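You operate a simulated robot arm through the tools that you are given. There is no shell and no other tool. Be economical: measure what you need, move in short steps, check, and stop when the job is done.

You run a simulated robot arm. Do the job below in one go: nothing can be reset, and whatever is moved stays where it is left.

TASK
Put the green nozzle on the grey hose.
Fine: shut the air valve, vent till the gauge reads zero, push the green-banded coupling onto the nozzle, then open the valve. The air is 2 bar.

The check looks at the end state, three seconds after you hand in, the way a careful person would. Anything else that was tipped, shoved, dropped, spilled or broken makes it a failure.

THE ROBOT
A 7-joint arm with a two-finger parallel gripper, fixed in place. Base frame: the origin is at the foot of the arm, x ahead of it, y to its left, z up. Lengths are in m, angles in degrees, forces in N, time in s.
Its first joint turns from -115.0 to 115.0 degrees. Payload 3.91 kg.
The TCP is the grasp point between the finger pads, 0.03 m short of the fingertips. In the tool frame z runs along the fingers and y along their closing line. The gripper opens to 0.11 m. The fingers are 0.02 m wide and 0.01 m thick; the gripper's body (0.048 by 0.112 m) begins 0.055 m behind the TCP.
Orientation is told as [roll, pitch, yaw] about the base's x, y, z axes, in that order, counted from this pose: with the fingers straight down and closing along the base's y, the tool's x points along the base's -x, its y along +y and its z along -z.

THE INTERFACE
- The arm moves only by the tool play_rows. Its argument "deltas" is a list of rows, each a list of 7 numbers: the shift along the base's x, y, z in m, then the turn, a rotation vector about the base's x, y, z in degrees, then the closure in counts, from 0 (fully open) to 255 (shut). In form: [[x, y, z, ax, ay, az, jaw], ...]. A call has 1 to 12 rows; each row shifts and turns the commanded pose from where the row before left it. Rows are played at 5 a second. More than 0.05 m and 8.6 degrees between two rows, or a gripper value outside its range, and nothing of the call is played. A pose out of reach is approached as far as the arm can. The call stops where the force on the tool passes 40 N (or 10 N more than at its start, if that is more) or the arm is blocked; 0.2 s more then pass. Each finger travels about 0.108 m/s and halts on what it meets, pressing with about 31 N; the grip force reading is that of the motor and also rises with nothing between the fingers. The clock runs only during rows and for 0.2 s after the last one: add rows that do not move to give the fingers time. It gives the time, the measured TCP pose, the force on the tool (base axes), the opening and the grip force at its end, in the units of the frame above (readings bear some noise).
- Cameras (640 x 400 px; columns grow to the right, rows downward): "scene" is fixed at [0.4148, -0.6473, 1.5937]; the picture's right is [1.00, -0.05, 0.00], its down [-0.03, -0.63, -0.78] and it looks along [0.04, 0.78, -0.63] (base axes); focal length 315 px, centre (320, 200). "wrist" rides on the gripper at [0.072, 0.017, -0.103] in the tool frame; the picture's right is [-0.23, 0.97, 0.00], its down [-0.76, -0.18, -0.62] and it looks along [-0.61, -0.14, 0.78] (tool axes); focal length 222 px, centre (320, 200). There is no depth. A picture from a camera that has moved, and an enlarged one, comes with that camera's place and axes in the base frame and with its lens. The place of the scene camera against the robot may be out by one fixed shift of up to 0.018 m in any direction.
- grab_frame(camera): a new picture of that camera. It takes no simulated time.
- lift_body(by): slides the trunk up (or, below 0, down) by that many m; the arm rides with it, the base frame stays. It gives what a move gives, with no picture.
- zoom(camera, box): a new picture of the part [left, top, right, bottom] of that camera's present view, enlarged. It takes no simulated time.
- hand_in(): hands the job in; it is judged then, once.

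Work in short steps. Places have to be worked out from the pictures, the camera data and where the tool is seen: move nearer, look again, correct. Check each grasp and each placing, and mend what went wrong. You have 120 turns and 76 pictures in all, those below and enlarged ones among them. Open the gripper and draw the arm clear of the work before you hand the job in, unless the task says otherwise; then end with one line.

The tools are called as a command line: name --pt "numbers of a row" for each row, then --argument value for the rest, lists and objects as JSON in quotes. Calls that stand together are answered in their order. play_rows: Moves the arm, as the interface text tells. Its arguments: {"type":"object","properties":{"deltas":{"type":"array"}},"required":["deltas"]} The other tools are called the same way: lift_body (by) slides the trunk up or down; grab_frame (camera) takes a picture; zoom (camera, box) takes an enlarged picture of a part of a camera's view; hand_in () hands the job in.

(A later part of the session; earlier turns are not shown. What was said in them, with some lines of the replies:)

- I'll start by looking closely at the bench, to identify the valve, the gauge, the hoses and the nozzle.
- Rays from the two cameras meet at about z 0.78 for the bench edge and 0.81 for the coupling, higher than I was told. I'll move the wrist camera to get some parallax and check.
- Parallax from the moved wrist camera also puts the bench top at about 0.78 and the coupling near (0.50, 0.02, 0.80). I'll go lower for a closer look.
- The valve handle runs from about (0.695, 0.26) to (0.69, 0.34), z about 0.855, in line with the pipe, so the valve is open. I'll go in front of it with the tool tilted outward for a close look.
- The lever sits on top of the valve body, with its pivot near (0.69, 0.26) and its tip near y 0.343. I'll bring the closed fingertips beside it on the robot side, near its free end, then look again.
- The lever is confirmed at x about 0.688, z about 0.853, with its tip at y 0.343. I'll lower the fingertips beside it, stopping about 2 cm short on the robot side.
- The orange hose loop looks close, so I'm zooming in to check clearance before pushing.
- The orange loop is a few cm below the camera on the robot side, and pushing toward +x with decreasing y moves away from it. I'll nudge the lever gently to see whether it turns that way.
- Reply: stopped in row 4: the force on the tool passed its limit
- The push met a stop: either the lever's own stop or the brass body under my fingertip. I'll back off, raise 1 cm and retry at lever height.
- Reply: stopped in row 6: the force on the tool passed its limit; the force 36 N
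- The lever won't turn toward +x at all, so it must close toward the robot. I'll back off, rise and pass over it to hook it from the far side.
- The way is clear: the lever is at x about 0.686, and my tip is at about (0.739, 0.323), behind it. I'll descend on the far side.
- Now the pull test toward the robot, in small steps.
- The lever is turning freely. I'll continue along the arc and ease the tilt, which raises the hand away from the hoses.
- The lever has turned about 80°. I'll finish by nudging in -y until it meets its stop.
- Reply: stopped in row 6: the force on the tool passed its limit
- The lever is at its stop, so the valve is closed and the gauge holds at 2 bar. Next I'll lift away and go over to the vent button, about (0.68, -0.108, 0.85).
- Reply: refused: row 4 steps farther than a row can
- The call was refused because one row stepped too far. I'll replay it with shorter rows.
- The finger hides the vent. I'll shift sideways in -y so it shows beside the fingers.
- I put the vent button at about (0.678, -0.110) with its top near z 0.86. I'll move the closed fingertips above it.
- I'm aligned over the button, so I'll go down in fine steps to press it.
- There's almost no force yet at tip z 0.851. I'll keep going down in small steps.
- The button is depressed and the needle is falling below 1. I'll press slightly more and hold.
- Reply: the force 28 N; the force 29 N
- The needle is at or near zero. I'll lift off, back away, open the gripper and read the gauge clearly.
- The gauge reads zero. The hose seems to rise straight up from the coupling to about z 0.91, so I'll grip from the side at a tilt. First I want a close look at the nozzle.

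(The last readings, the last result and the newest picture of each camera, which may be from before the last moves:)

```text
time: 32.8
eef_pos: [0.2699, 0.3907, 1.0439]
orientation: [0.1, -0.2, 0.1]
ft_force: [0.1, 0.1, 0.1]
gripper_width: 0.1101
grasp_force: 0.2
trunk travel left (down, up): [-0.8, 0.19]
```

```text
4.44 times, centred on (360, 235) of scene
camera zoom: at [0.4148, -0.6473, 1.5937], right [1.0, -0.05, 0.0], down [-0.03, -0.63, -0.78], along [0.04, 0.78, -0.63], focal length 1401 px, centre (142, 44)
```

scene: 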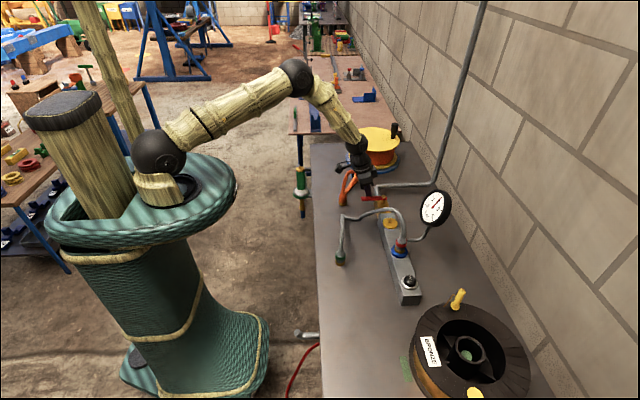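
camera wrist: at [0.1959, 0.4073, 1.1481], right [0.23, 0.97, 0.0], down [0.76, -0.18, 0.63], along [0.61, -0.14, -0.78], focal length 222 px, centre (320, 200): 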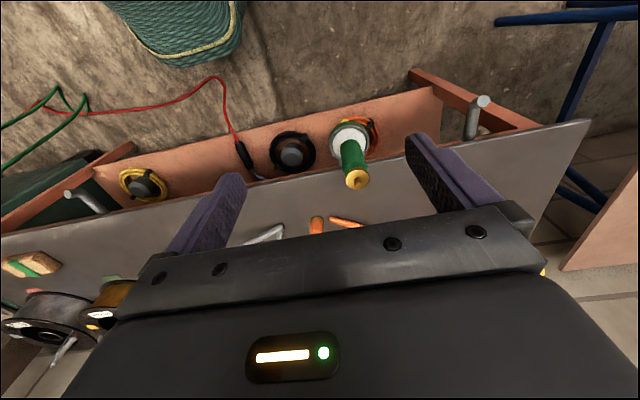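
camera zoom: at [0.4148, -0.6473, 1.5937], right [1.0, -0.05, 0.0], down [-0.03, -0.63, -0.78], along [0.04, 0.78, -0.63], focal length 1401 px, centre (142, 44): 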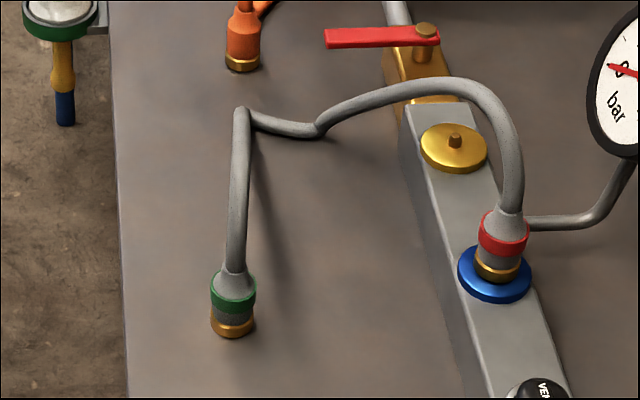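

The nozzle stands upright in its ring, with a brass stub on top at about (0.377, 0.422, 0.884). Now I'll go to a 45° pre-grasp pose in front of the green-banded coupling at (0.505, 0.020, 0.80).

play_rows --pt "0.01 -0.045 0 0 0 0 80" --pt "0.01 -0.045 0 0 0 0 80" --pt "0.01 -0.045 0 0 -7 0 80" --pt "0.01 -0.045 0 0 -7 0 80" --pt "0.01 -0.045 0 0 -7 0 80" --pt "0.01 -0.045 0 0 -8 0 80" --pt "0.02 -0.045 0 0 -8 0 80" --pt "0.02 -0.04 -0.01 0 -8 0 80" --pt "0.02 -0.015 -0.04 0 0 0 80" --pt "0.02 0 -0.04 0 0 0 80" --pt "0.01 0 -0.035 0 0 0 80" --pt "0 0 0 0 0 0 80"

grab_frame --camera "wrist"

zoom --camera "scene" --box '[290, 180, 410, 290]'

```text
time: 35.4
eef_pos: [0.52, 0.084, 0.9206]
orientation: [0.2, -45.2, 0.1]
ft_force: [-0.2, 0.2, 0.7]
gripper_width: 0.0755
grasp_force: 0.1
out of reach, approached as far as the arm can: row 5, 6, 7, 8
trunk travel left (down, up): [-0.8, 0.19]
```

```text
32 pictures are left
camera wrist: at [0.3946, 0.1008, 0.9416], right [0.16, 0.97, 0.16], down [0.09, -0.18, 0.98], along [0.98, -0.14, -0.12], focal length 222 px, centre (320, 200)
```

wrist: 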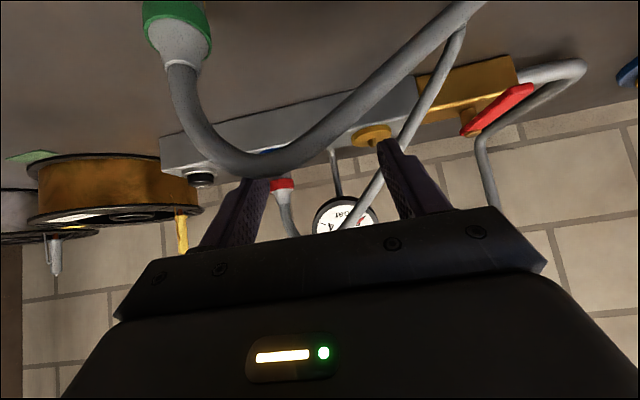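

```text
3.64 times, centred on (350, 235) of scene
camera zoom: at [0.4148, -0.6473, 1.5937], right [1.0, -0.05, 0.0], down [-0.03, -0.63, -0.78], along [0.04, 0.78, -0.63], focal length 1146 px, centre (211, 73)
```

zoom: 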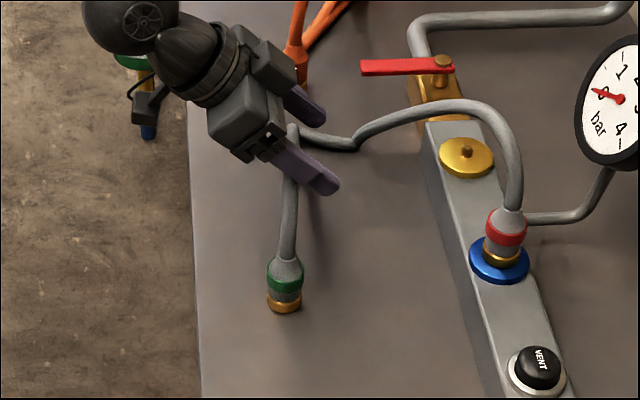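

The near reach limit pushed the arm outward, and it now hovers close over the hose peak (about (0.505, 0.05, 0.90)). I'll raise the trunk to clear it vertically and give the tilted wrist more room.

lift_body --by 0.15

play_rows --pt "-0.03 -0.02 0 0 0 0 80" --pt "-0.04 -0.02 0 0 0 0 80" --pt "-0.03 -0.02 0 0 0 0 80" --pt "0 0 0 0 0 0 80"

```text
time: 37.1
eef_pos: [0.5194, 0.0833, 1.0694]
orientation: [0.1, -45.2, 0.1]
ft_force: [0.0, -0.8, -0.1]
gripper_width: 0.0755
grasp_force: 0.2
trunk travel left (down, up): [-0.95, 0.04]
```

```text
time: 38.1
eef_pos: [0.436, 0.0229, 1.0586]
orientation: [-0.1, -45.2, 0.0]
ft_force: [-0.7, 0.3, 0.3]
gripper_width: 0.0757
grasp_force: 0.1
out of reach, approached as far as the arm can: row 3
trunk travel left (down, up): [-0.95, 0.04]
```

That gives enough range: TCP at (0.436, 0.023, 1.059). I'll go straight down to the pre-grasp height and look.

play_rows --pt "-0.005 0 -0.045 0 0 0 80" --pt "0 0 -0.045 0 0 0 80" --pt "0 0 -0.045 0 0 0 80" --pt "0 0 -0.04 0 0 0 80" --pt "0 0 0 0 0 0 80"

grab_frame --camera "wrist"

zoom --camera "scene" --box '[290, 190, 390, 280]'

```text
time: 39.4
eef_pos: [0.4346, 0.025, 0.8824]
orientation: [0.0, -45.2, 0.1]
ft_force: [0.3, 0.9, -0.6]
gripper_width: 0.0754
grasp_force: 0.0
trunk travel left (down, up): [-0.95, 0.04]
```

```text
30 pictures are left
camera wrist: at [0.31, 0.0423, 0.9025], right [0.16, 0.97, 0.16], down [0.1, -0.18, 0.98], along [0.98, -0.14, -0.12], focal length 222 px, centre (320, 200)
```

wrist: 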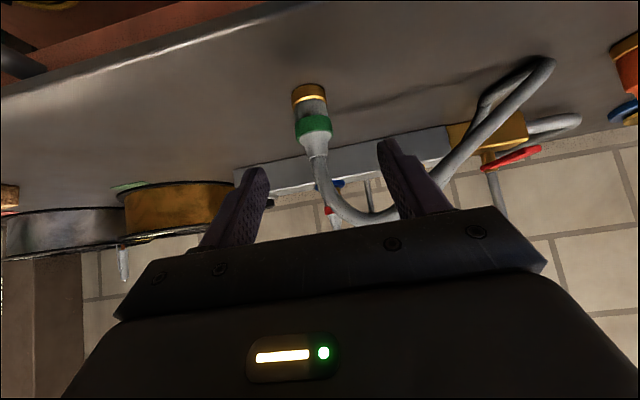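

```text
4.44 times, centred on (340, 235) of scene
camera zoom: at [0.4148, -0.6473, 1.5937], right [1.0, -0.05, 0.0], down [-0.03, -0.63, -0.78], along [0.04, 0.78, -0.63], focal length 1401 px, centre (231, 44)
```

zoom: 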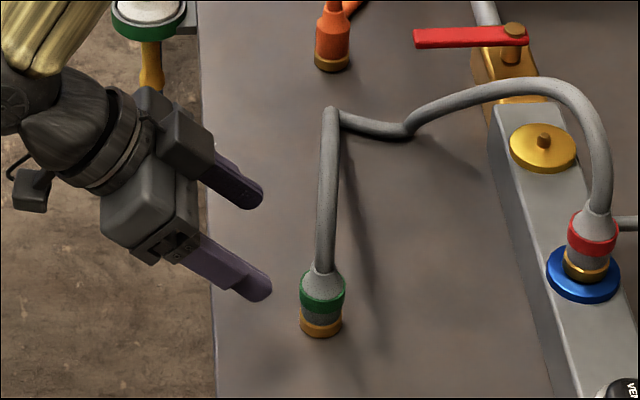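

A clear view: the green band is at about (0.505, 0.021, 0.808), the mouth near 0.771 and the hose peak at 0.90. I'll slide in along the finger direction so the pads straddle the green band.

play_rows --pt "0.015 -0.002 -0.016 0 0 0 80" --pt "0.015 -0.002 -0.016 0 0 0 80" --pt "0.015 0 -0.016 0 0 0 80" --pt "0.015 0 -0.015 0 0 0 80" --pt "0 0 0 0 0 0 80"

grab_frame --camera "wrist"

zoom --camera "scene" --box '[290, 190, 390, 280]'

```text
time: 40.5
eef_pos: [0.4931, 0.0207, 0.8205]
orientation: [0.1, -45.2, 0.1]
ft_force: [-1.0, -0.1, 0.5]
gripper_width: 0.0754
grasp_force: 0.0
trunk travel left (down, up): [-0.95, 0.04]
```

```text
28 pictures are left
camera wrist: at [0.3677, 0.0365, 0.8432], right [0.16, 0.97, 0.16], down [0.1, -0.18, 0.98], along [0.98, -0.14, -0.12], focal length 222 px, centre (320, 200)
```

wrist: 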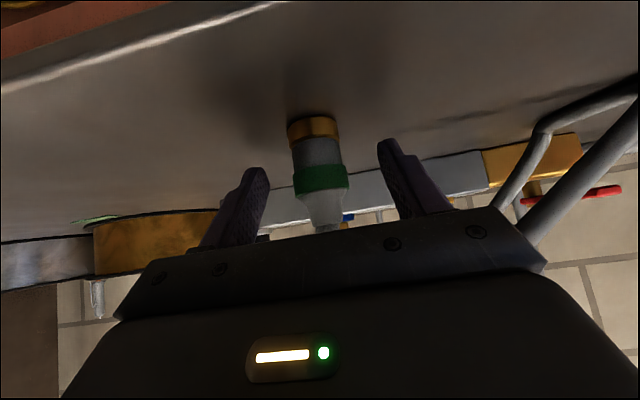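

```text
4.44 times, centred on (340, 235) of scene
camera zoom: at [0.4148, -0.6473, 1.5937], right [1.0, -0.05, 0.0], down [-0.03, -0.63, -0.78], along [0.04, 0.78, -0.63], focal length 1401 px, centre (231, 44)
```

zoom: 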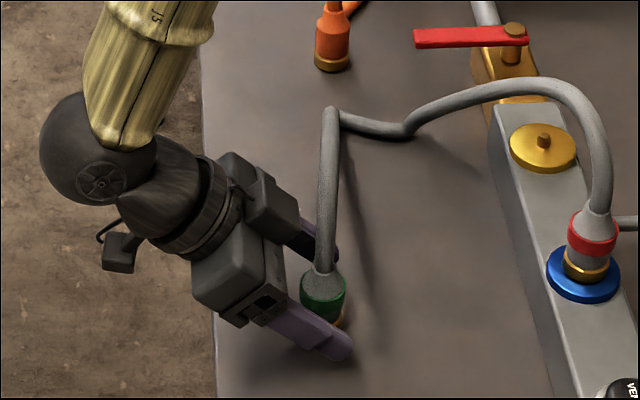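

The coupling is centred between the fingers, with its axis at about x 0.501, band z 0.817 and mouth near 0.782. I'll close the gripper.

play_rows --pt "0 0 0 0 0 0 120" --pt "0 0 0 0 0 0 160" --pt "0 0 0 0 0 0 200" --pt "0 0 0 0 0 0 255" --pt "0 0 0 0 0 0 255"

grab_frame --camera "wrist"

```text
time: 41.8
eef_pos: [0.4918, 0.0183, 0.8207]
orientation: [0.1, -45.3, 0.1]
ft_force: [0.2, -0.7, -0.3]
gripper_width: 0.029
grasp_force: 30.5
trunk travel left (down, up): [-0.95, 0.04]
```

```text
26 pictures are left
camera wrist: at [0.3677, 0.0364, 0.8434], right [0.16, 0.97, 0.16], down [0.1, -0.18, 0.98], along [0.98, -0.14, -0.12], focal length 222 px, centre (320, 200)
```

wrist: 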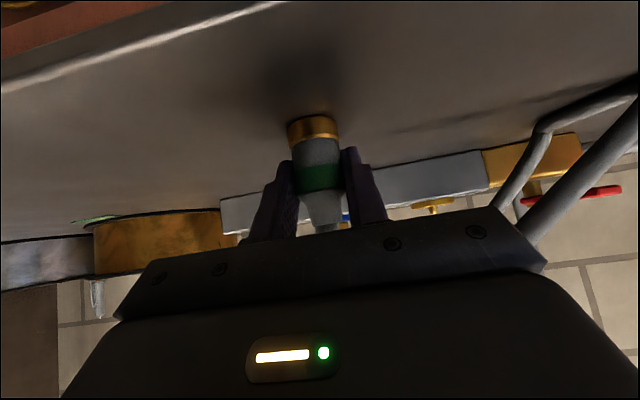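

The grip is firm at a width of 0.029. I'll lift straight up and start carrying it toward the nozzle, watching the hose.

play_rows --pt "0 0 0.03 0 0 0 255" --pt "0 0 0.035 0 0 0 255" --pt "0 0.01 0.035 0 0 0 255" --pt "-0.01 0.025 0.035 0 0 0 255" --pt "-0.015 0.035 0.02 0 0 0 255" --pt "-0.015 0.04 0 0 0 0 255" --pt "-0.015 0.04 0 0 0 0 255" --pt "0 0 0 0 0 0 255"

grab_frame --camera "scene"

grab_frame --camera "wrist"

```text
time: 43.5
eef_pos: [0.4413, 0.1711, 0.9761]
orientation: [0.1, -45.2, 0.0]
ft_force: [-0.3, 0.2, -0.7]
gripper_width: 0.029
grasp_force: 31.1
trunk travel left (down, up): [-0.95, 0.04]
```

```text
25 pictures are left
```

scene: 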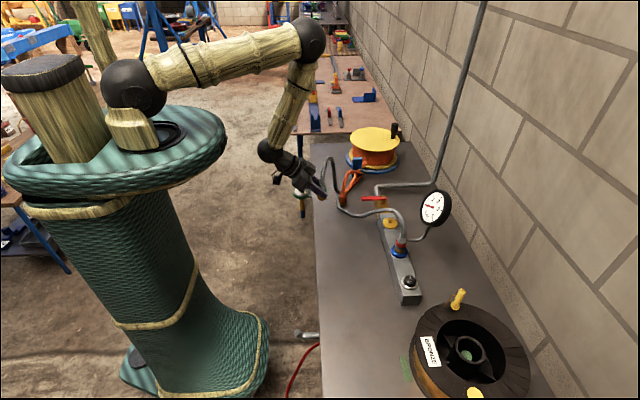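

```text
24 pictures are left
camera wrist: at [0.3158, 0.1873, 0.9974], right [0.16, 0.97, 0.16], down [0.1, -0.18, 0.98], along [0.98, -0.14, -0.12], focal length 222 px, centre (320, 200)
```

wrist: 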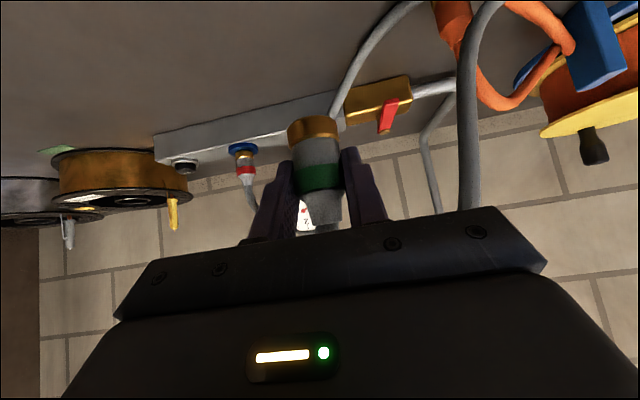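

The coupling is secure. I'll zoom in to check how the hose runs past the orange coupling and the lever.

zoom --camera "scene" --box '[280, 130, 420, 250]'

```text
3.33 times, centred on (350, 190) of scene
camera zoom: at [0.4148, -0.6473, 1.5937], right [1.0, -0.05, 0.0], down [-0.03, -0.63, -0.78], along [0.04, 0.78, -0.63], focal length 1051 px, centre (220, 233)
```

zoom: 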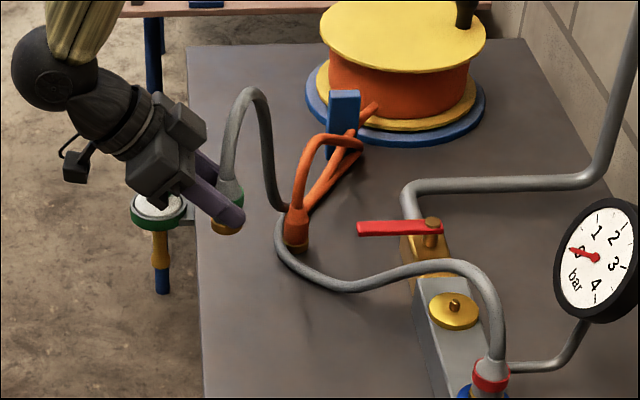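

The grey loop runs close to the orange coupling. I'll lift higher to draw the loop off the table before going on in y.

play_rows --pt "0 0 0.035 0 0 0 255" --pt "0 0.01 0.035 0 0 0 255" --pt "-0.01 0.02 0.03 0 0 0 255" --pt "-0.02 0.03 0 0 0 0 255" --pt "0 0 0 0 0 0 255"

zoom --camera "scene" --box '[280, 130, 420, 250]'

```text
time: 44.8
eef_pos: [0.4103, 0.2305, 1.0766]
orientation: [0.1, -45.2, -0.1]
ft_force: [-0.3, -0.7, -1.0]
gripper_width: 0.0289
grasp_force: 30.9
trunk travel left (down, up): [-0.95, 0.04]
```

```text
3.33 times, centred on (350, 190) of scene
camera zoom: at [0.4148, -0.6473, 1.5937], right [1.0, -0.05, 0.0], down [-0.03, -0.63, -0.78], along [0.04, 0.78, -0.63], focal length 1051 px, centre (220, 233)
```

zoom: 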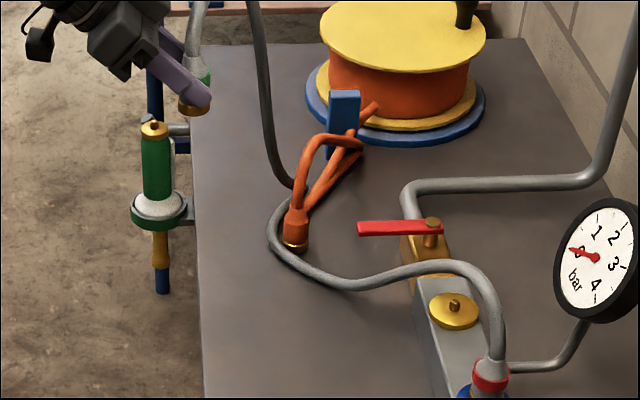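

The grey hose lies on the robot side of the orange coupling and isn't tangled with it. I'll keep going high toward a point above the nozzle.

play_rows --pt "-0.015 0.035 0 0 0 0 255" --pt "-0.015 0.04 0 0 0 0 255" --pt "-0.013 0.04 0 0 0 0 255" --pt "0 0.04 -0.015 0 0 0 255" --pt "0 0.036 -0.025 0 0 0 255" --pt "0 0 -0.025 0 0 0 255" --pt "0 0 0 0 0 0 255"

zoom --camera "scene" --box '[270, 120, 430, 250]'

grab_frame --camera "wrist"

```text
time: 46.4
eef_pos: [0.3664, 0.4227, 1.0094]
orientation: [0.0, -45.3, 0.0]
ft_force: [-0.2, 0.2, -0.9]
gripper_width: 0.0288
grasp_force: 31.2
trunk travel left (down, up): [-0.95, 0.04]
```

```text
3.08 times, centred on (350, 185) of scene
camera zoom: at [0.4148, -0.6473, 1.5937], right [1.0, -0.05, 0.0], down [-0.03, -0.63, -0.78], along [0.04, 0.78, -0.63], focal length 970 px, centre (228, 246)
```

zoom: 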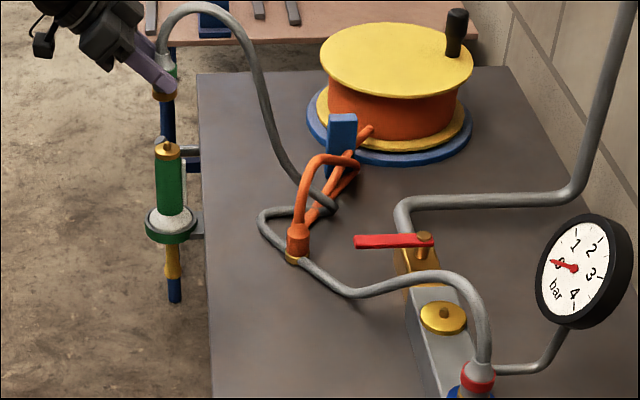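

```text
20 pictures are left
camera wrist: at [0.2418, 0.4394, 1.0314], right [0.16, 0.97, 0.16], down [0.09, -0.18, 0.98], along [0.98, -0.14, -0.12], focal length 222 px, centre (320, 200)
```

wrist: 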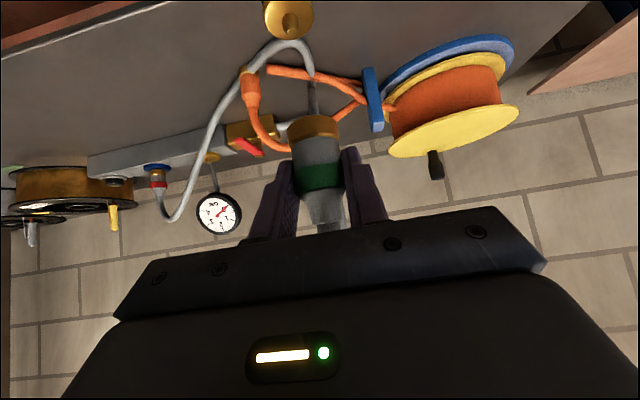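

The orange hose hasn't moved, and the coupling is above the nozzle. I'll zoom in to align the mouth with the stub.

zoom --camera "wrist" --box '[220, 0, 420, 230]'

zoom --camera "scene" --box '[275, 125, 345, 195]'

```text
1.74 times, centred on (320, 115) of wrist
camera zoom: at [0.2418, 0.4394, 1.0314], right [0.16, 0.97, 0.16], down [0.09, -0.18, 0.98], along [0.98, -0.14, -0.12], focal length 386 px, centre (320, 348)
```

zoom: 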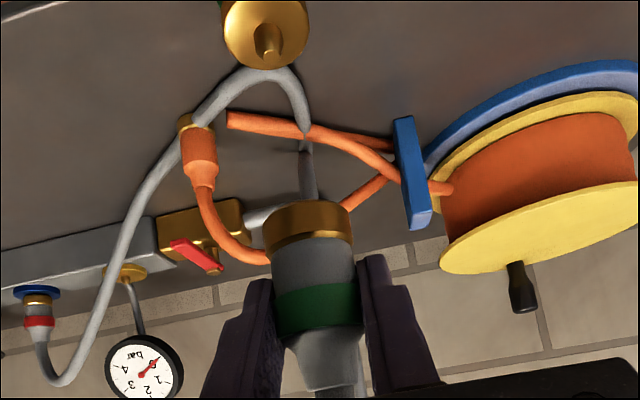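

```text
5.71 times, centred on (310, 160) of scene
camera zoom: at [0.4148, -0.6473, 1.5937], right [1.0, -0.05, 0.0], down [-0.03, -0.63, -0.78], along [0.04, 0.78, -0.63], focal length 1801 px, centre (377, 429)
```

zoom: 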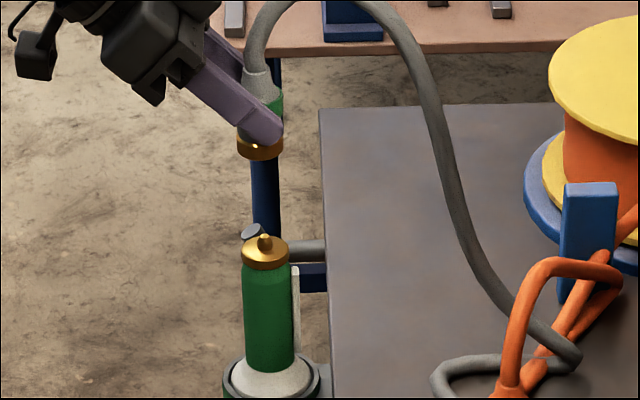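

In x the mouth and stub agree to about 1 mm; in y the mouth is about 3–4 mm too far toward +y. I'll correct and descend until the mouth is just above the stub.

play_rows --pt "0 -0.003 -0.015 0 0 0 255" --pt "0 0 -0.015 0 0 0 255" --pt "0 0 -0.01 0 0 0 255" --pt "0 0 0 0 0 0 255"

zoom --camera "wrist" --box '[260, 20, 380, 200]'

zoom --camera "scene" --box '[275, 135, 325, 185]'

```text
time: 47.4
eef_pos: [0.3665, 0.4207, 0.9695]
orientation: [-0.1, -45.2, 0.1]
ft_force: [0.0, 0.4, -1.2]
gripper_width: 0.0291
grasp_force: 30.7
trunk travel left (down, up): [-0.95, 0.04]
```

```text
2.22 times, centred on (320, 110) of wrist
camera zoom: at [0.2413, 0.4374, 0.9905], right [0.16, 0.97, 0.16], down [0.1, -0.18, 0.98], along [0.98, -0.14, -0.12], focal length 494 px, centre (320, 400)
```

zoom: 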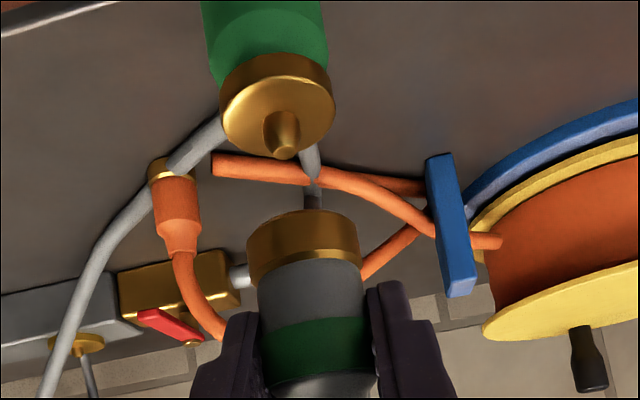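

```text
8.00 times, centred on (300, 160) of scene
camera zoom: at [0.4148, -0.6473, 1.5937], right [1.0, -0.05, 0.0], down [-0.03, -0.63, -0.78], along [0.04, 0.78, -0.63], focal length 2522 px, centre (480, 520)
```

zoom: 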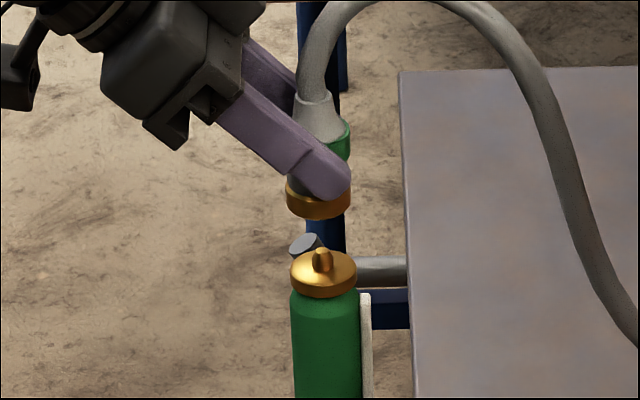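

Alignment is within about 1 mm in both directions, and I'll add 1 mm in x. I'll descend slowly onto the stub while watching the force.

play_rows --pt "0.001 0 -0.01 0 0 0 255" --pt "0 0 -0.01 0 0 0 255" --pt "0 0 -0.005 0 0 0 255" --pt "0 0 -0.003 0 0 0 255" --pt "0 0 -0.003 0 0 0 255"

zoom --camera "wrist" --box '[260, 20, 380, 200]'

zoom --camera "scene" --box '[275, 135, 325, 185]'

```text
time: 48.5
eef_pos: [0.3663, 0.4203, 0.938]
orientation: [0.1, -45.2, -0.1]
ft_force: [-0.4, -0.5, -0.4]
gripper_width: 0.029
grasp_force: 31.5
trunk travel left (down, up): [-0.95, 0.04]
```

```text
2.22 times, centred on (320, 110) of wrist
camera zoom: at [0.2419, 0.4372, 0.9597], right [0.16, 0.97, 0.16], down [0.1, -0.18, 0.98], along [0.98, -0.14, -0.12], focal length 494 px, centre (320, 400)
```

zoom: 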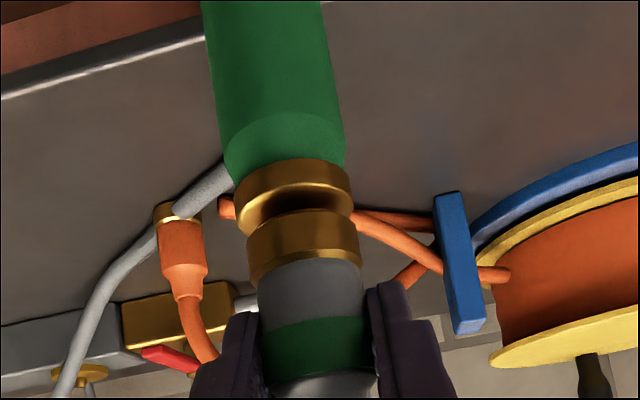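

```text
8.00 times, centred on (300, 160) of scene
camera zoom: at [0.4148, -0.6473, 1.5937], right [1.0, -0.05, 0.0], down [-0.03, -0.63, -0.78], along [0.04, 0.78, -0.63], focal length 2522 px, centre (480, 520)
```

zoom: 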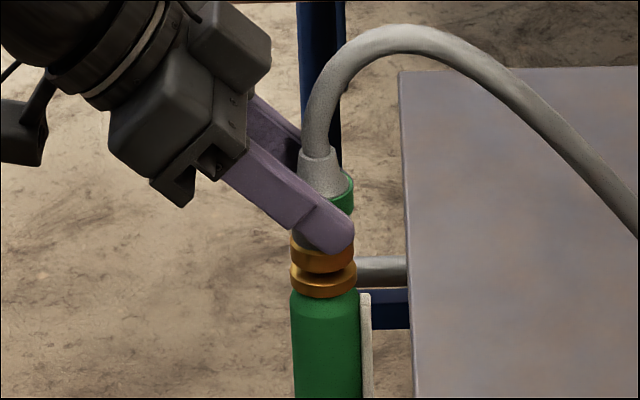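

The mouth is over the stub, aligned in both views, with no contact force and about 1 cm of gap left. I'll push down gently.

play_rows --pt "0 0 -0.003 0 0 0 255" --pt "0 0 -0.003 0 0 0 255" --pt "0 0 -0.002 0 0 0 255" --pt "0 0 -0.002 0 0 0 255" --pt "0 0 -0.002 0 0 0 255" --pt "0 0 -0.002 0 0 0 255" --pt "0 0 -0.002 0 0 0 255"

zoom --camera "scene" --box '[275, 135, 325, 185]'

```text
time: 50.1
eef_pos: [0.3652, 0.4205, 0.9226]
orientation: [0.2, -45.2, -0.1]
ft_force: [3.5, 4.2, 25.0]
gripper_width: 0.029
grasp_force: 31.1
trunk travel left (down, up): [-0.95, 0.04]
```

```text
8.00 times, centred on (300, 160) of scene
camera zoom: at [0.4148, -0.6473, 1.5937], right [1.0, -0.05, 0.0], down [-0.03, -0.63, -0.78], along [0.04, 0.78, -0.63], focal length 2522 px, centre (480, 520)
```

zoom: 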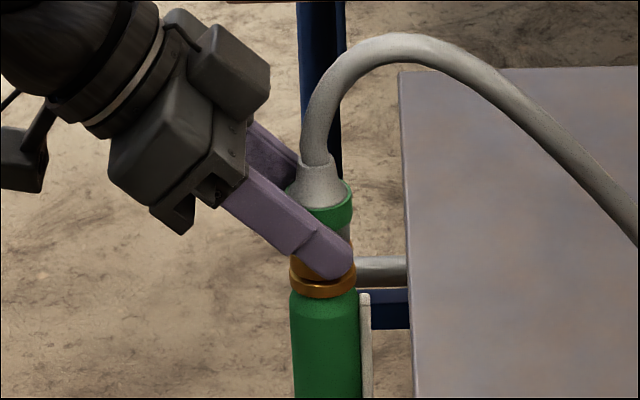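

The force is 25 N upward and the gap looks almost closed, though the fingers may have slipped slightly on the coupling. Checking from the wrist camera.

zoom --camera "wrist" --box '[260, 40, 380, 220]'

```text
2.22 times, centred on (320, 130) of wrist
camera zoom: at [0.2407, 0.4365, 0.945], right [0.16, 0.97, 0.16], down [0.09, -0.18, 0.98], along [0.98, -0.14, -0.12], focal length 494 px, centre (320, 356)
```

zoom: 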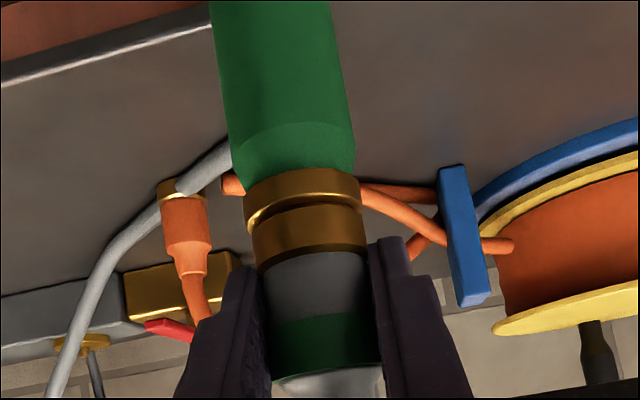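

The coupling's mouth appears seated on the cap, and the fingers slid down its body under the push. I'll do a small lift test to see if it's latched.

play_rows --pt "0 0 0.002 0 0 0 255" --pt "0 0 0.002 0 0 0 255" --pt "0 0 0.002 0 0 0 255" --pt "0 0 0.002 0 0 0 255" --pt "0 0 0 0 0 0 255"

zoom --camera "scene" --box '[275, 145, 325, 195]'

```text
time: 51.4
eef_pos: [0.3656, 0.4188, 0.9302]
orientation: [0.0, -45.2, 0.1]
ft_force: [0.3, 0.2, -2.7]
gripper_width: 0.0289
grasp_force: 31.5
trunk travel left (down, up): [-0.95, 0.04]
```

```text
8.00 times, centred on (300, 170) of scene
camera zoom: at [0.4148, -0.6473, 1.5937], right [1.0, -0.05, 0.0], down [-0.03, -0.63, -0.78], along [0.04, 0.78, -0.63], focal length 2522 px, centre (480, 440)
```

zoom: 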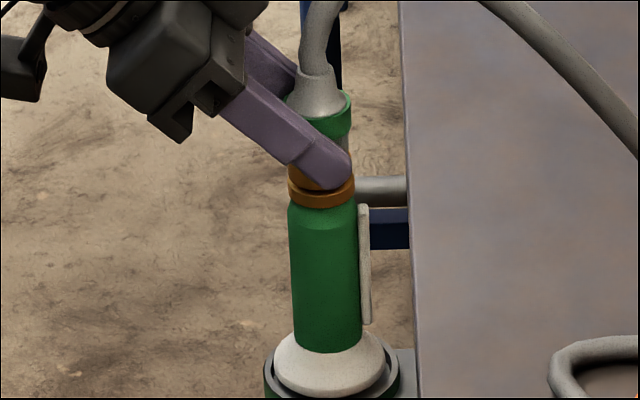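

The nozzle rose with the coupling and shows as extra weight, so they are joined. I'll lower it back into its ring, seat it with a slight push and release.

play_rows --pt "0 0.001 -0.003 0 0 0 255" --pt "0 0.001 -0.003 0 0 0 255" --pt "0 0 -0.002 0 0 0 255" --pt "0 0 -0.001 0 0 0 255" --pt "0 0 0 0 0 0 255"

zoom --camera "scene" --box '[275, 145, 325, 195]'

```text
time: 52.5
eef_pos: [0.3666, 0.4214, 0.9235]
orientation: [0.1, -45.3, -0.1]
ft_force: [-2.8, 0.1, 14.5]
gripper_width: 0.0288
grasp_force: 30.8
trunk travel left (down, up): [-0.95, 0.04]
```

```text
8.00 times, centred on (300, 170) of scene
camera zoom: at [0.4148, -0.6473, 1.5937], right [1.0, -0.05, 0.0], down [-0.03, -0.63, -0.78], along [0.04, 0.78, -0.63], focal length 2522 px, centre (480, 440)
```

zoom: 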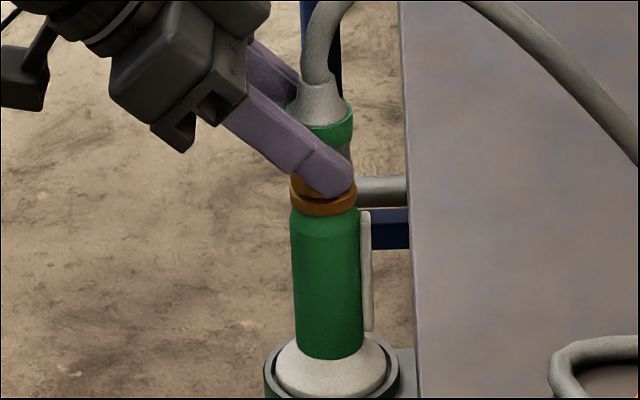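

The nozzle is seated again in its ring. I'll open the fingers and draw back along the tool axis.

play_rows --pt "0 0 0.001 0 0 0 255" --pt "0 0 0 0 0 0 170" --pt "0 0 0 0 0 0 130" --pt "0 0 0 0 0 0 80" --pt "0 0 0 0 0 0 80" --pt "-0.012 0 0.012 0 0 0 80" --pt "-0.015 0 0.015 0 0 0 80" --pt "-0.02 0 0.02 0 0 0 80" --pt "-0.01 0 0.03 0 0 0 80" --pt "0 0 0.03 0 0 0 80" --pt "0 0 0 0 0 0 80"

zoom --camera "scene" --box '[270, 110, 430, 250]'

```text
time: 55.0
eef_pos: [0.3105, 0.4217, 1.0281]
orientation: [0.0, -45.2, 0.2]
ft_force: [0.5, -0.2, -0.9]
gripper_width: 0.0753
grasp_force: 0.0
trunk travel left (down, up): [-0.95, 0.04]
```

```text
2.86 times, centred on (350, 180) of scene
camera zoom: at [0.4148, -0.6473, 1.5937], right [1.0, -0.05, 0.0], down [-0.03, -0.63, -0.78], along [0.04, 0.78, -0.63], focal length 901 px, centre (234, 257)
```

zoom: 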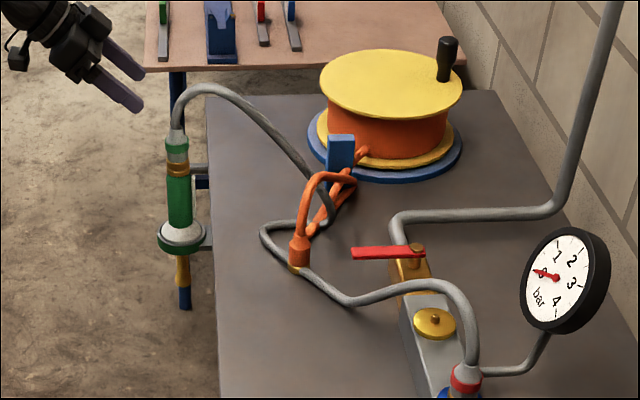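

The nozzle hangs joined in its ring with the gauge at zero. Next is opening the valve: I'll draw away around the hose loop, bring the tool upright and close the fingers.

play_rows --pt "0 -0.045 0.01 0 0 0 80" --pt "0 -0.045 0.01 0 8 0 80" --pt "0 -0.04 0.01 0 8 0 80" --pt "0.01 -0.04 0.01 0 8 0 160" --pt "0.02 -0.02 0.01 0 8 0 255" --pt "0.03 0 0 0 8 0 255" --pt "0.04 0 0 0 5 0 255" --pt "0.045 0 0 0 0 0 255" --pt "0.045 0 0 0 0 0 255" --pt "0 0 0 0 0 0 255"

lift_body --by -0.1

grab_frame --camera "wrist"

```text
time: 57.1
eef_pos: [0.4987, 0.2279, 1.0806]
orientation: [0.1, -0.3, 0.0]
ft_force: [0.2, -0.3, -0.2]
gripper_width: 0.0
grasp_force: 31.2
trunk travel left (down, up): [-0.95, 0.04]
```

```text
time: 58.5
eef_pos: [0.4992, 0.2268, 0.9805]
orientation: [0.1, -0.2, -0.1]
ft_force: [-1.0, 0.3, 0.7]
gripper_width: 0.0001
grasp_force: 30.8
trunk travel left (down, up): [-0.85, 0.14]
```

```text
8 pictures are left
camera wrist: at [0.4258, 0.2445, 1.0841], right [0.23, 0.97, 0.0], down [0.76, -0.18, 0.63], along [0.61, -0.14, -0.78], focal length 222 px, centre (320, 200)
```

wrist: 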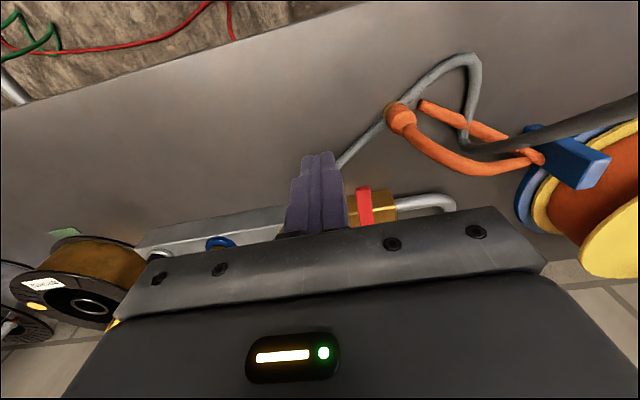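

The lever tip is at about (0.60, 0.26). I'll place the closed fingers on its -y side near the tip, at lever height and above the hose.

play_rows --pt "0.04 -0.002 0 0 0 0 255" --pt "0.04 -0.002 0 0 0 0 255" --pt "0.033 0 0 0 0 0 255" --pt "0 0 -0.04 0 0 0 255" --pt "0 0 -0.035 0 0 0 255" --pt "0 0 -0.015 0 0 0 255" --pt "0 0 -0.01 0 0 0 255" --pt "0 0 0 0 0 0 255"

grab_frame --camera "wrist"

```text
time: 60.3
eef_pos: [0.6115, 0.225, 0.8806]
orientation: [0.0, -0.2, 0.0]
ft_force: [0.2, 0.5, 0.1]
gripper_width: 0.0002
grasp_force: 31.0
trunk travel left (down, up): [-0.85, 0.14]
```

```text
7 pictures are left
camera wrist: at [0.539, 0.2417, 0.9848], right [0.23, 0.97, 0.0], down [0.76, -0.18, 0.63], along [0.61, -0.14, -0.78], focal length 222 px, centre (320, 200)
```

wrist: 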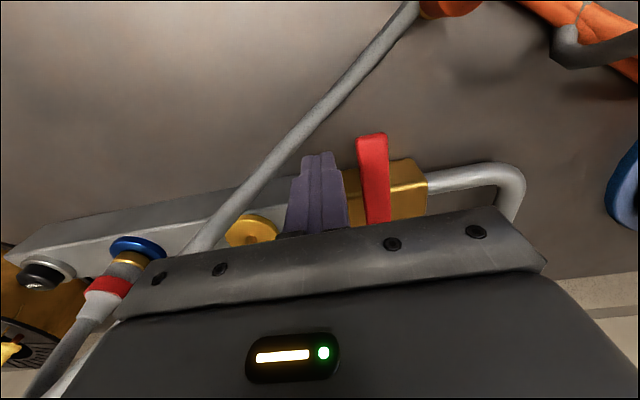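

The fingers are right beside the lever and clear of the hose. I'll push along the arc back toward the open position.

play_rows --pt "0 0.02 -0.003 0 0 0 255" --pt "0 0.015 0 0 0 0 255" --pt "0.002 0.015 0 0 -4 0 255" --pt "0.01 0.013 0 0 -4 0 255" --pt "0.013 0.01 0 0 -4 0 255" --pt "0.01 0.01 0 0 -4 0 255" --pt "0.012 0.007 0 0 -4 0 255"

zoom --camera "scene" --box '[320, 140, 460, 240]'

```text
time: 61.9
eef_pos: [0.6556, 0.3135, 0.8787]
orientation: [0.1, -20.0, 0.1]
ft_force: [-12.8, -3.2, 0.8]
gripper_width: 0.0
grasp_force: 31.0
trunk travel left (down, up): [-0.85, 0.14]
```

```text
4.00 times, centred on (390, 190) of scene
camera zoom: at [0.4148, -0.6473, 1.5937], right [1.0, -0.05, 0.0], down [-0.03, -0.63, -0.78], along [0.04, 0.78, -0.63], focal length 1261 px, centre (40, 240)
```

zoom: 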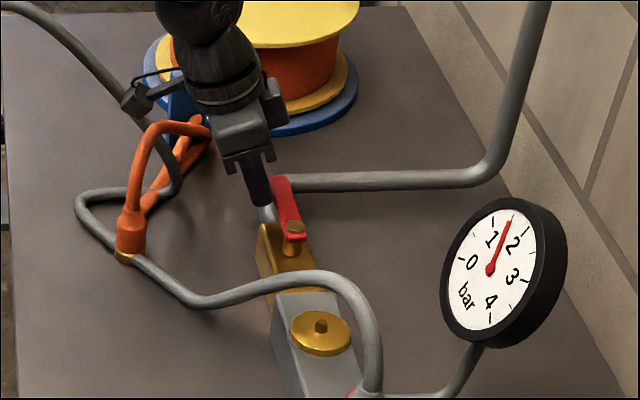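

The lever is at its open stop and the gauge is climbing toward 2 bar. I'll give it one small extra push, then back straight up and away.

play_rows --pt "0.002 0 0 0 0 0 255" --pt "0 0 0 0 0 0 255" --pt "-0.012 0 0 0 0 0 255" --pt "0 0 0.03 0 4 0 255" --pt "0 0 0.045 0 4 0 255" --pt "-0.02 -0.02 0.04 0 4 0 255" --pt "-0.03 -0.03 0.02 0 4 0 255" --pt "-0.03 -0.03 0.02 0 4 0 255" --pt "-0.03 -0.03 0 0 0 0 160" --pt "-0.03 -0.03 0 0 0 0 80" --pt "-0.02 -0.03 0 0 0 0 0" --pt "0 0 0 0 0 0 0"

zoom --camera "scene" --box '[270, 110, 460, 300]'

```text
time: 64.5
eef_pos: [0.4867, 0.1463, 1.0296]
orientation: [0.0, -0.2, 0.0]
ft_force: [-0.3, -0.5, 0.1]
gripper_width: 0.1103
grasp_force: 0.1
trunk travel left (down, up): [-0.85, 0.14]
```

```text
2.11 times, centred on (365, 205) of scene
camera zoom: at [0.4148, -0.6473, 1.5937], right [1.0, -0.05, 0.0], down [-0.03, -0.63, -0.78], along [0.04, 0.78, -0.63], focal length 664 px, centre (225, 190)
```

zoom: 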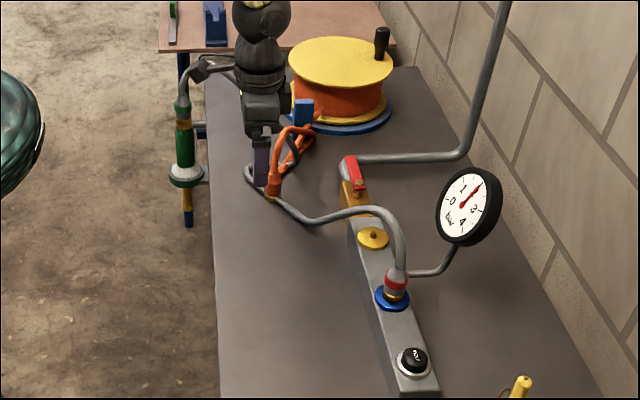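

The gauge reads 2 bar again and the lever is in line with the pipe. I'll draw the arm clear and take a last look.

play_rows --pt "-0.02 -0.04 0.02 0 0 0 0" --pt "-0.03 -0.035 0.02 0 0 0 0" --pt "-0.03 -0.035 0.02 0 0 0 0" --pt "-0.03 -0.035 0 0 0 0 0" --pt "-0.02 -0.035 0 0 0 0 0" --pt "0 -0.04 0 0 0 0 0" --pt "0 0 0 0 0 0 0"

zoom --camera "scene" --box '[270, 130, 400, 250]'

zoom --camera "scene" --box '[370, 170, 460, 260]'

```text
refused: row 2 steps farther than a row can; nothing moved
```

```text
3.33 times, centred on (335, 190) of scene
camera zoom: at [0.4148, -0.6473, 1.5937], right [1.0, -0.05, 0.0], down [-0.03, -0.63, -0.78], along [0.04, 0.78, -0.63], focal length 1051 px, centre (270, 233)
```

zoom: 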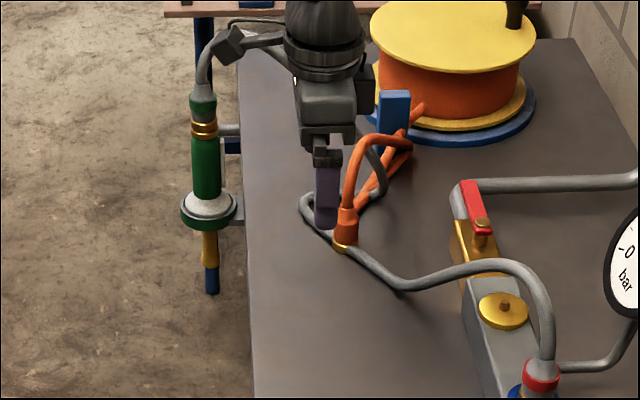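

```text
4.44 times, centred on (415, 215) of scene
camera zoom: at [0.4148, -0.6473, 1.5937], right [1.0, -0.05, 0.0], down [-0.03, -0.63, -0.78], along [0.04, 0.78, -0.63], focal length 1401 px, centre (-102, 133)
```

zoom: 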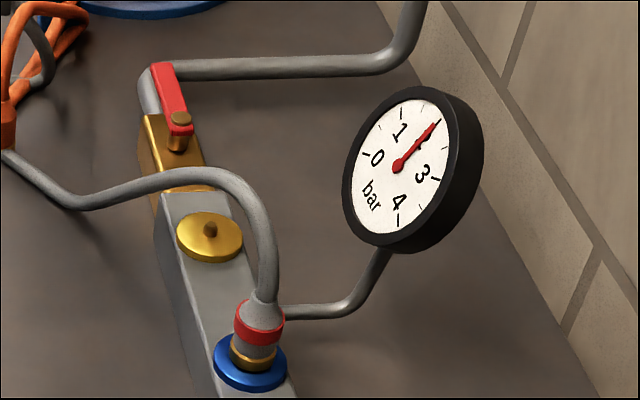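

The call was refused for step size, but the pictures are good: the coupling is flush on the upright nozzle, the gauge reads 2 bar and the lever is fully open. I'll retract with smaller steps.

play_rows --pt "0 -0.04 0.02 0 0 0 0" --pt "-0.02 -0.035 0.02 0 0 0 0" --pt "-0.03 -0.035 0 0 0 0 0" --pt "-0.03 -0.035 0 0 0 0 0" --pt "-0.03 -0.035 0 0 0 0 0" --pt "-0.02 -0.04 0 0 0 0 0" --pt "0 0 0 0 0 0 0"

grab_frame --camera "scene"

```text
time: 66.1
eef_pos: [0.3577, -0.0746, 1.0715]
orientation: [0.2, -0.1, 0.1]
ft_force: [-0.9, -0.1, -0.8]
gripper_width: 0.1099
grasp_force: 0.0
trunk travel left (down, up): [-0.85, 0.14]
```

```text
2 pictures are left
```

scene: 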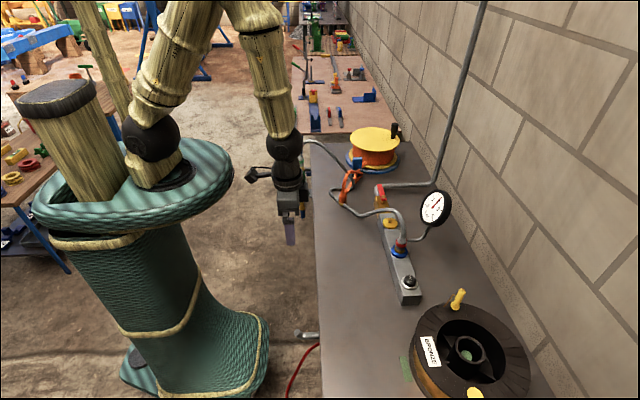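

The arm is clear, the gripper is open and everything looks in place, so I'm handing in.

hand_in

```text
The job is handed in.
```

The green nozzle is on the grey hose, seated in its ring. I shut the valve, vented the line to zero, pushed the coupling on (a short lift test showed it holds) and reopened the valve. The gauge reads 2 bar again; the grey hose now loops around the orange coupling and under the orange hose, which did not visibly move.
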